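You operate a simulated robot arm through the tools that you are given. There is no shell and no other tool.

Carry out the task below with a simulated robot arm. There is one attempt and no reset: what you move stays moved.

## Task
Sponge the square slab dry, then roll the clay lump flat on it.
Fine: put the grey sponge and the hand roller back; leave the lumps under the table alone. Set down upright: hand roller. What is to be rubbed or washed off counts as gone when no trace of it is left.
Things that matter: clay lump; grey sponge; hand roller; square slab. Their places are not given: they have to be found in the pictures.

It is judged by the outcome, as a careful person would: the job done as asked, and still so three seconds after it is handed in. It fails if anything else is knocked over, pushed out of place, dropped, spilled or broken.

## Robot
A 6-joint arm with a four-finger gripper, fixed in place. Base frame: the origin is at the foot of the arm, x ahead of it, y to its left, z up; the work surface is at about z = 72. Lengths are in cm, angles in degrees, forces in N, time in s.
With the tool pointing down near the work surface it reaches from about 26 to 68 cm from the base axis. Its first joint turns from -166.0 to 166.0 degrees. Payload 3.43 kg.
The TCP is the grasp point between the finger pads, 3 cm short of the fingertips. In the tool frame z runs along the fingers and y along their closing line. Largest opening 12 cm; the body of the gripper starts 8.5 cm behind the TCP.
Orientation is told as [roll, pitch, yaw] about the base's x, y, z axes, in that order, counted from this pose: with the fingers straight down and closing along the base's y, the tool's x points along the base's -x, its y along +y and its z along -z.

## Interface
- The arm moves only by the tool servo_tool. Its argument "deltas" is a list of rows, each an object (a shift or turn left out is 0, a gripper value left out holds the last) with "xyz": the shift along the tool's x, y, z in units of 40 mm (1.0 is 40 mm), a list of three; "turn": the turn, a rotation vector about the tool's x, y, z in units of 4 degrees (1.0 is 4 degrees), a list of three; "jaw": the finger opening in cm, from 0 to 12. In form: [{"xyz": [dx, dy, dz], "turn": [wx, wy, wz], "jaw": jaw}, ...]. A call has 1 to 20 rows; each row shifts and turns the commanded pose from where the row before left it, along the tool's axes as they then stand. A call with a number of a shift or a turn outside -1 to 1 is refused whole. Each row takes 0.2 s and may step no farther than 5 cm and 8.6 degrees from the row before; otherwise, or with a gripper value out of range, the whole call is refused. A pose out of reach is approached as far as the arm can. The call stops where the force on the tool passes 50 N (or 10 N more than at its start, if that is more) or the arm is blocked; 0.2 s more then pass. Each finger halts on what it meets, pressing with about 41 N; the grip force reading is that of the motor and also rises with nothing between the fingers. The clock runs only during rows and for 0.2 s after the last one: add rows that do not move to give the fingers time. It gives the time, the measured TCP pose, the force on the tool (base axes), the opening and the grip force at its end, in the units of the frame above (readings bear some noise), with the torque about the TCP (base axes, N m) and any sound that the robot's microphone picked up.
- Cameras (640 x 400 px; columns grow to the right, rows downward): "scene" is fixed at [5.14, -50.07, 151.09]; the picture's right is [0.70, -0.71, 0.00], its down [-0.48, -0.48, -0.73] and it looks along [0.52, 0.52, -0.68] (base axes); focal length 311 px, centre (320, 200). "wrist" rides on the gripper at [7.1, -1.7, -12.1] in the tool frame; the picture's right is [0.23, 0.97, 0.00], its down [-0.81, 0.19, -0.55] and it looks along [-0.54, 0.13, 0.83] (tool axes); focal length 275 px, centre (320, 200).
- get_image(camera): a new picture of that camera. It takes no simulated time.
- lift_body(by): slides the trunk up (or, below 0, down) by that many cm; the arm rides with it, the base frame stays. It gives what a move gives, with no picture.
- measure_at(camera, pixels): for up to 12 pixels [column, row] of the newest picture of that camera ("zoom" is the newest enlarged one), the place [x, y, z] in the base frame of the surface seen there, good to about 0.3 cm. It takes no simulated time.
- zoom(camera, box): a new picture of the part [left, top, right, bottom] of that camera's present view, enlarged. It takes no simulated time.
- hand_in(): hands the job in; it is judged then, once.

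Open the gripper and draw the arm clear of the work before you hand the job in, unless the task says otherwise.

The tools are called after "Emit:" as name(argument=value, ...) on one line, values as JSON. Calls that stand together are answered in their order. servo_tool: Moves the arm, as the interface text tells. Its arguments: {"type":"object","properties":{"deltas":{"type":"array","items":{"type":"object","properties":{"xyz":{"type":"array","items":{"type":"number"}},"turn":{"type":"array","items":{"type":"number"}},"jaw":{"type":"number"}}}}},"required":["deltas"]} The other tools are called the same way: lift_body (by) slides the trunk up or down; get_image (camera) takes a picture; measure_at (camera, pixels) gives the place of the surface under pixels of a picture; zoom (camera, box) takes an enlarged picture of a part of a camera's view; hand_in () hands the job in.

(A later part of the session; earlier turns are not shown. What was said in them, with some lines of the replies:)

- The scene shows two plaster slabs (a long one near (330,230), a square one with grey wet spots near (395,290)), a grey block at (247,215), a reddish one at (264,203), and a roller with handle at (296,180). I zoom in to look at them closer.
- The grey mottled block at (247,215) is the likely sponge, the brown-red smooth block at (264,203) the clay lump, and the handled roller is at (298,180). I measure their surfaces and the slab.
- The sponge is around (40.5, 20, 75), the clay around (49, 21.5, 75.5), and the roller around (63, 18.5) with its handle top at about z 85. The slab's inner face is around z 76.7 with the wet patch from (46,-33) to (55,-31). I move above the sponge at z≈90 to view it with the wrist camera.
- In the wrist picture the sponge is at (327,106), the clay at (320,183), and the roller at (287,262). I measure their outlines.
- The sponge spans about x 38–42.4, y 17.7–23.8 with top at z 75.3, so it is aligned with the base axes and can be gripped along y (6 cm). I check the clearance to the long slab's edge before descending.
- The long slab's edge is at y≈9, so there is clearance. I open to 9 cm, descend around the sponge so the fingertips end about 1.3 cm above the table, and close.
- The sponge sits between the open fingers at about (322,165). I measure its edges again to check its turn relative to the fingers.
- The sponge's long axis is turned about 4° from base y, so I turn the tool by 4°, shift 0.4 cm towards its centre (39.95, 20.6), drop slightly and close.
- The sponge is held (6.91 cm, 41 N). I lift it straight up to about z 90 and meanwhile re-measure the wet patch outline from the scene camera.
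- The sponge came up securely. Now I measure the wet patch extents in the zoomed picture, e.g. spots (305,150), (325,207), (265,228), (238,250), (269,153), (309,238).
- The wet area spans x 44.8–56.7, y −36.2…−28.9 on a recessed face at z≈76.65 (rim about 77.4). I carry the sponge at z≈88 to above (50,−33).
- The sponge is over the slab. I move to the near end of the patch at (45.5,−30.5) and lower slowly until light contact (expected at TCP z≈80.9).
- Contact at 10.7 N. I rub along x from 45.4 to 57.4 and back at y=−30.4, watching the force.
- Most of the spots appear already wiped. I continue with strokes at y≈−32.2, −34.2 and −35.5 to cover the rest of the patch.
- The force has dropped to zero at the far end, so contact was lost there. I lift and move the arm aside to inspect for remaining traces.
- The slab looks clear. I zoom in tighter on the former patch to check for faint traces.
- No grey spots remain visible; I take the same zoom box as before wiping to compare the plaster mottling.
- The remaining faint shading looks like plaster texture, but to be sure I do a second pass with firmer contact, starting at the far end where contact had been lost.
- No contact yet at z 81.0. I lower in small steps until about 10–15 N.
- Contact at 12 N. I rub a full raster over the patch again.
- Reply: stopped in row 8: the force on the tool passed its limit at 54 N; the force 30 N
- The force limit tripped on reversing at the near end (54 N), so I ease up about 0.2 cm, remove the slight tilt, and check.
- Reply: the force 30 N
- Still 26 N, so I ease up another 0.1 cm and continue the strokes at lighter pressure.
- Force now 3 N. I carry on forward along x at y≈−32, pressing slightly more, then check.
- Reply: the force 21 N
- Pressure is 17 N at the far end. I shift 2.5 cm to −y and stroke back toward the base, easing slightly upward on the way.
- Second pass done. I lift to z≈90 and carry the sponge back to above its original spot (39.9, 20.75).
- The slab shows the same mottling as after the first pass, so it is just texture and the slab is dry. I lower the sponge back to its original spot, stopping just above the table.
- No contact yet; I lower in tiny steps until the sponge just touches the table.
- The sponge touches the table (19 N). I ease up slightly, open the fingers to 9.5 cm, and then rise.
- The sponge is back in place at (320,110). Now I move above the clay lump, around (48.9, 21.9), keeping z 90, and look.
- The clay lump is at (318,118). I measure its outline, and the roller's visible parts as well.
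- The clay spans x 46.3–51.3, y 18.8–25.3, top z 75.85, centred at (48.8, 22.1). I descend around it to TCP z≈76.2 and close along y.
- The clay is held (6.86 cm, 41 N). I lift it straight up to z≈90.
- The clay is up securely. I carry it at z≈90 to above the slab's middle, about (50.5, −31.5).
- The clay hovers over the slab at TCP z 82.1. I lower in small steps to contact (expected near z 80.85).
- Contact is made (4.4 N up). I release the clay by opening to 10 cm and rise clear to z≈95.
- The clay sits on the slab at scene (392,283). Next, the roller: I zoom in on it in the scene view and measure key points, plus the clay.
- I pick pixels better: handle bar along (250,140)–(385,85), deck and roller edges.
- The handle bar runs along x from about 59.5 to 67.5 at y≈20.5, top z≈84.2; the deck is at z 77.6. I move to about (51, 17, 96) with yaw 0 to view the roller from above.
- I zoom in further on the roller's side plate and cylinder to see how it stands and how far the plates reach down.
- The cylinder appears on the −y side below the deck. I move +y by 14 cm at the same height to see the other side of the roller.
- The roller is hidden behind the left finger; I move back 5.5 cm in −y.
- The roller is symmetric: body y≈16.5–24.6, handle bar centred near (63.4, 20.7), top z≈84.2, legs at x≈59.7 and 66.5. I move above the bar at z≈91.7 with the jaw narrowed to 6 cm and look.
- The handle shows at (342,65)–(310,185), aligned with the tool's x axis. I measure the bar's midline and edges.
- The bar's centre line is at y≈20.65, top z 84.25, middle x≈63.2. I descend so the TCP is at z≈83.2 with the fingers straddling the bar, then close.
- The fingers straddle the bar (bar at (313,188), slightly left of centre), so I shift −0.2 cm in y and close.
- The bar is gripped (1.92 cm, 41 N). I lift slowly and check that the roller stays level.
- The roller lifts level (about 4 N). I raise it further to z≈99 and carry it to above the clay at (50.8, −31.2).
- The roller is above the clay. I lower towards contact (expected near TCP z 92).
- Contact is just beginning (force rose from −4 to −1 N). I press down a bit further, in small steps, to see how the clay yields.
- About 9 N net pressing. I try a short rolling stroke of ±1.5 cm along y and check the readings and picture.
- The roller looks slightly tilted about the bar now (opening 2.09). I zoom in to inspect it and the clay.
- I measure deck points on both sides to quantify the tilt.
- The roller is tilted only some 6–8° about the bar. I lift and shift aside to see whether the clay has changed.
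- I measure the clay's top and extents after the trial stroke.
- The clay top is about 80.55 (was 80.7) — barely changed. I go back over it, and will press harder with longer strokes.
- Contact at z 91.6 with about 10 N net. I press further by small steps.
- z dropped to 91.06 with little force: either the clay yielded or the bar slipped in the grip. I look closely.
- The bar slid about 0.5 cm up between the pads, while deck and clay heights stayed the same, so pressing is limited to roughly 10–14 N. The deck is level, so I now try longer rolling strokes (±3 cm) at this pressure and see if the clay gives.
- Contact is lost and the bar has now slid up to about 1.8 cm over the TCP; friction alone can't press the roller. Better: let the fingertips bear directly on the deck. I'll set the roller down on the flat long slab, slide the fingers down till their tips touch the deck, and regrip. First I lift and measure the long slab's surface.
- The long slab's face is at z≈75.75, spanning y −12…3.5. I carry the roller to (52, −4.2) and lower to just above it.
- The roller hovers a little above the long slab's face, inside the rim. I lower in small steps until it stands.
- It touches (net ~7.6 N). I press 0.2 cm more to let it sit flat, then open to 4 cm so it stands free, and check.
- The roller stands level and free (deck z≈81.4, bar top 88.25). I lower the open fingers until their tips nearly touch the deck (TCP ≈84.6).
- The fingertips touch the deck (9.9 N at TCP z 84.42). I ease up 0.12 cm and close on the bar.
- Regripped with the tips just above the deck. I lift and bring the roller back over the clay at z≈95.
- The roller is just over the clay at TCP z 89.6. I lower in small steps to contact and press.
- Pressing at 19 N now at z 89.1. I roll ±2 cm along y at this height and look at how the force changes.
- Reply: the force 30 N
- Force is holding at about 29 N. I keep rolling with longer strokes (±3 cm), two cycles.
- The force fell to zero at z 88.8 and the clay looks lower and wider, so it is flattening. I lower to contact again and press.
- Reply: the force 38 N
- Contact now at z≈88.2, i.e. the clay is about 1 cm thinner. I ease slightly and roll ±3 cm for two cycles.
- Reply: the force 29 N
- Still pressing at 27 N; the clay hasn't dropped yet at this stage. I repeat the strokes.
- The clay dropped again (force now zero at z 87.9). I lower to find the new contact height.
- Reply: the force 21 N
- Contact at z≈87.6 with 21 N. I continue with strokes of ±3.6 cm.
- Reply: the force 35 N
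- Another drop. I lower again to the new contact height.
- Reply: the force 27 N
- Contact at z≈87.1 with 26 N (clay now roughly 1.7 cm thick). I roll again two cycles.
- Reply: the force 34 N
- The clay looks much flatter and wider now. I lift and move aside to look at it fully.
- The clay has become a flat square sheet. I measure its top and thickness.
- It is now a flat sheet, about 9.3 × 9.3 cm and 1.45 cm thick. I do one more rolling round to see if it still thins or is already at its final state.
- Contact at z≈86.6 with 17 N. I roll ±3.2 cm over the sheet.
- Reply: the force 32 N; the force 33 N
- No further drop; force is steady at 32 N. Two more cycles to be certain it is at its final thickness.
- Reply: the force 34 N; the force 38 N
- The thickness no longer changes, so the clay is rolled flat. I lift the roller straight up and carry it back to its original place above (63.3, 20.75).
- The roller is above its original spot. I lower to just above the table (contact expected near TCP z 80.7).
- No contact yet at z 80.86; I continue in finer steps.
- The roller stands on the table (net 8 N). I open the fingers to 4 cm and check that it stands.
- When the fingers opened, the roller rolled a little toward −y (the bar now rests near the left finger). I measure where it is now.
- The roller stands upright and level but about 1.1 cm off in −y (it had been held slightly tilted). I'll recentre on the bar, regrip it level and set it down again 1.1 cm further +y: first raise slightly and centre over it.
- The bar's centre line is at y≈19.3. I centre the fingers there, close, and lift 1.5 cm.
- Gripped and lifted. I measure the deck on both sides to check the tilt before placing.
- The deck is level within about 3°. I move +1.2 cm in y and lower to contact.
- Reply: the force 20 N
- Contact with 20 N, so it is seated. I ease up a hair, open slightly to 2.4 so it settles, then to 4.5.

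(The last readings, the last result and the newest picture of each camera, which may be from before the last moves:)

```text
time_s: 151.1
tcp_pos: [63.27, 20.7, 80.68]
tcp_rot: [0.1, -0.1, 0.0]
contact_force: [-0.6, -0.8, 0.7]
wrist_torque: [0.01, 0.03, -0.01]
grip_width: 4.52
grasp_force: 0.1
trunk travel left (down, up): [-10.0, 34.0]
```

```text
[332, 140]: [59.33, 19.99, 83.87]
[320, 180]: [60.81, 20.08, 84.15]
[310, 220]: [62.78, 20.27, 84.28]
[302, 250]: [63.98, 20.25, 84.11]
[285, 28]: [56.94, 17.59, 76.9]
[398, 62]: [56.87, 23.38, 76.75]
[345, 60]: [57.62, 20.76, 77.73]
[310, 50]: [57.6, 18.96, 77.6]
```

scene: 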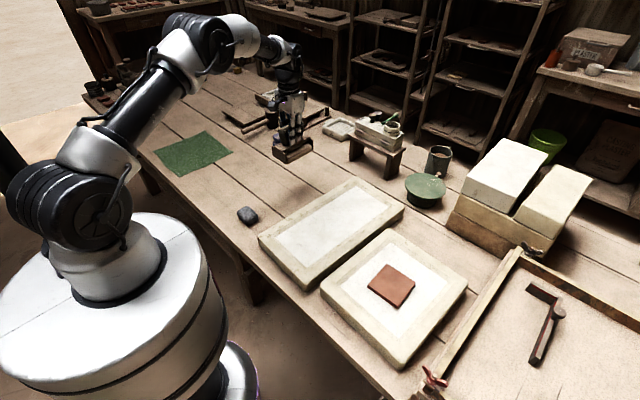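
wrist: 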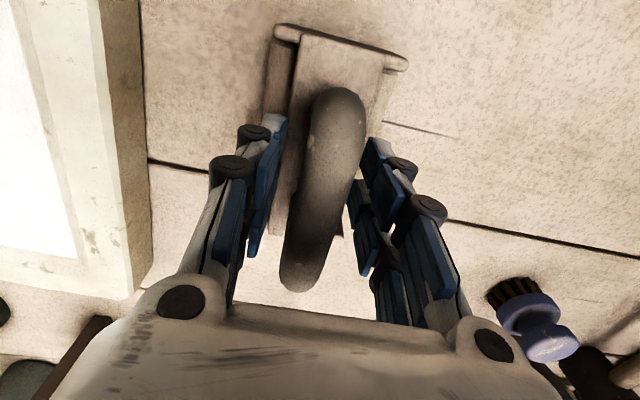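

The roller now stands level at its original place (bar y≈20.4, plates y 17.6–23.4). I raise the gripper straight up clear of it.

Emit:
servo_tool(deltas=[{"xyz": [0, -0.05, -0.3], "jaw": 5.5}, {"xyz": [0, 0, -0.6]}, {"xyz": [0, 0, -0.8]}, {"xyz": [0, 0, -0.9]}, {"xyz": [0, 0, -0.9]}, {"xyz": [0, 0, -0.9]}, {"xyz": [0, 0, -0.9]}, {"xyz": [0, 0, 0]}])

Emit:
get_image(camera="scene")

Emit:
zoom(camera="scene", box=[220, 140, 380, 240])

Emit:
get_image(camera="wrist")

```text
time_s: 152.9
tcp_pos: [63.34, 20.26, 102.01]
tcp_rot: [0.2, 0.1, 0.0]
contact_force: [-0.7, -0.4, 0.0]
wrist_torque: [0.02, -0.02, -0.03]
grip_width: 5.5
grasp_force: 0.1
trunk travel left (down, up): [-10.0, 34.0]
```

```text
taken
```

scene: 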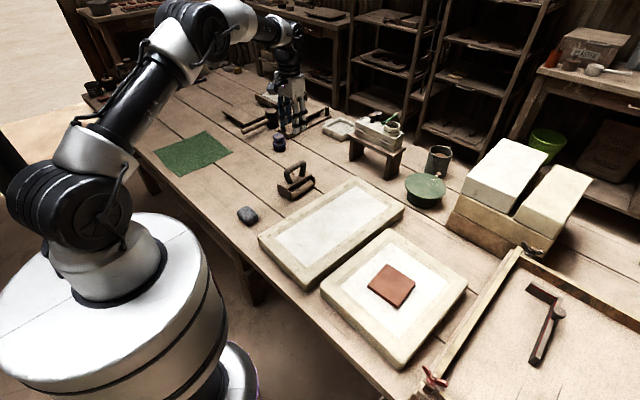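

```text
4.00 times, centred on (300, 190) of scene
```

zoom: 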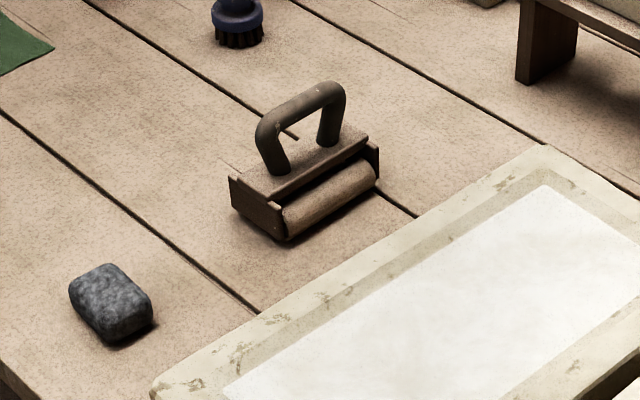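

```text
taken
```

wrist: 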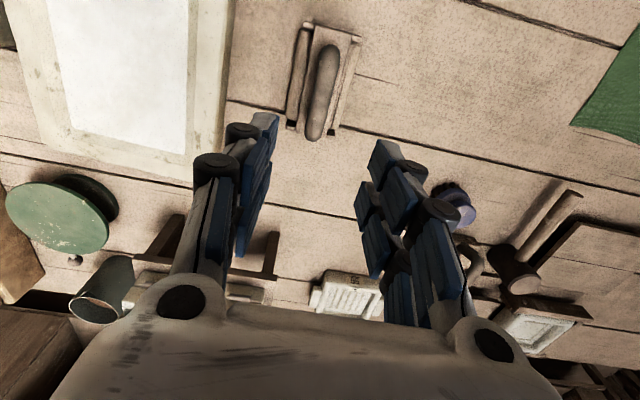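

The roller and sponge match their original positions. I move the arm back to its start pose with open gripper, and check the slab and clay once more.

Emit:
servo_tool(deltas=[{"xyz": [0.4, -0.68, -0.5], "jaw": 12}, {"xyz": [0.4, -0.68, -0.5]}, {"xyz": [0.4, -0.68, -0.5]}, {"xyz": [0.4, -0.68, -0.5]}, {"xyz": [0.4, -0.68, -0.5]}, {"xyz": [0, 0, 0]}])

Emit:
zoom(camera="scene", box=[330, 220, 470, 370])

Emit:
get_image(camera="scene")

Emit:
get_image(camera="wrist")

```text
time_s: 154.3
tcp_pos: [55.33, 6.63, 112.2]
tcp_rot: [0.1, 0.2, -0.1]
contact_force: [-0.3, 0.8, 0.2]
wrist_torque: [0.03, 0.0, 0.0]
grip_width: 11.98
grasp_force: 0.2
trunk travel left (down, up): [-10.0, 34.0]
```

```text
2.67 times, centred on (400, 295) of scene
```

zoom: 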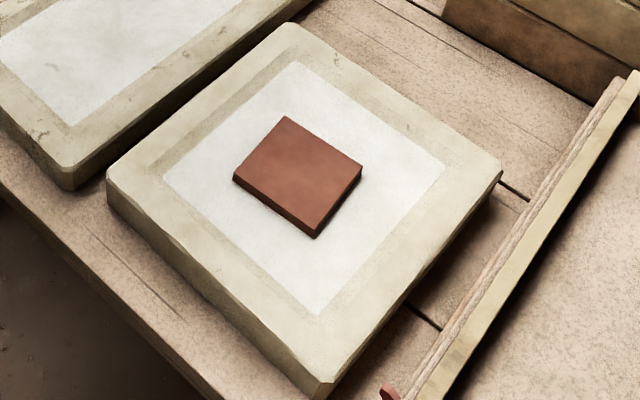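

```text
taken
```

scene: 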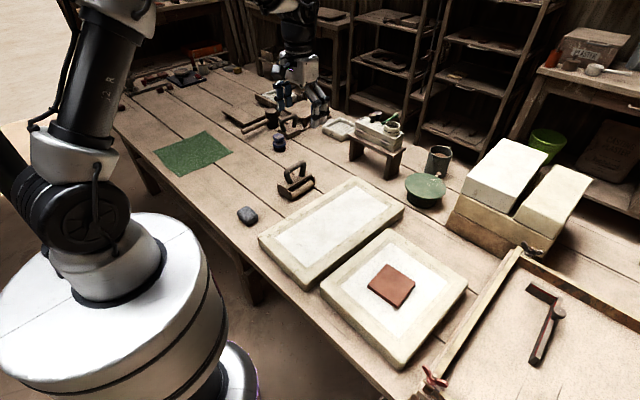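

```text
taken
```

wrist: 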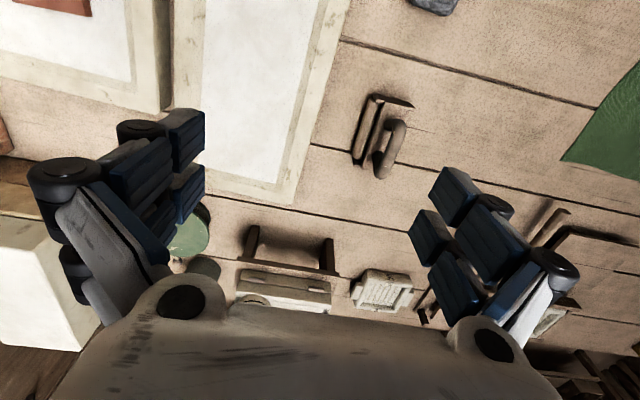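

The slab is dry and in its place, and the clay lies rolled into a flat sheet on it at (391,286). The sponge at (247,215) and the upright roller at (296,182) are back, nothing else has moved, and the arm is clear with the gripper open, so I hand the job in.

Emit:
hand_in()

```text
The job is handed in.
```

I sponged the square slab dry and rolled the clay lump flat on it, and the job is handed in. I haven't seen the verdict yet.

- **Slab:** no grey wet spots are left. I wiped it twice; the faint mottling that remains looked the same after both passes, so I took it to be the plaster's own texture.
- **Clay:** it is now a flat sheet on the slab, about 9.3 × 9.3 cm and 1.45 cm thick. Four more rolling cycles made it no thinner.
- **Sponge:** it is back at its original spot.
- **Hand roller:** it stands upright and level, within a few millimetres of where it was. My first set-down left it about 1.1 cm off, so I picked it up and placed it again.

To get a firmer grip on the roller, I stood it briefly on the long slab next to the square one; that slab looks clean and unmoved. I didn't touch the lumps under the table, and nothing else in view has moved. The arm is back at its start pose with the gripper open.
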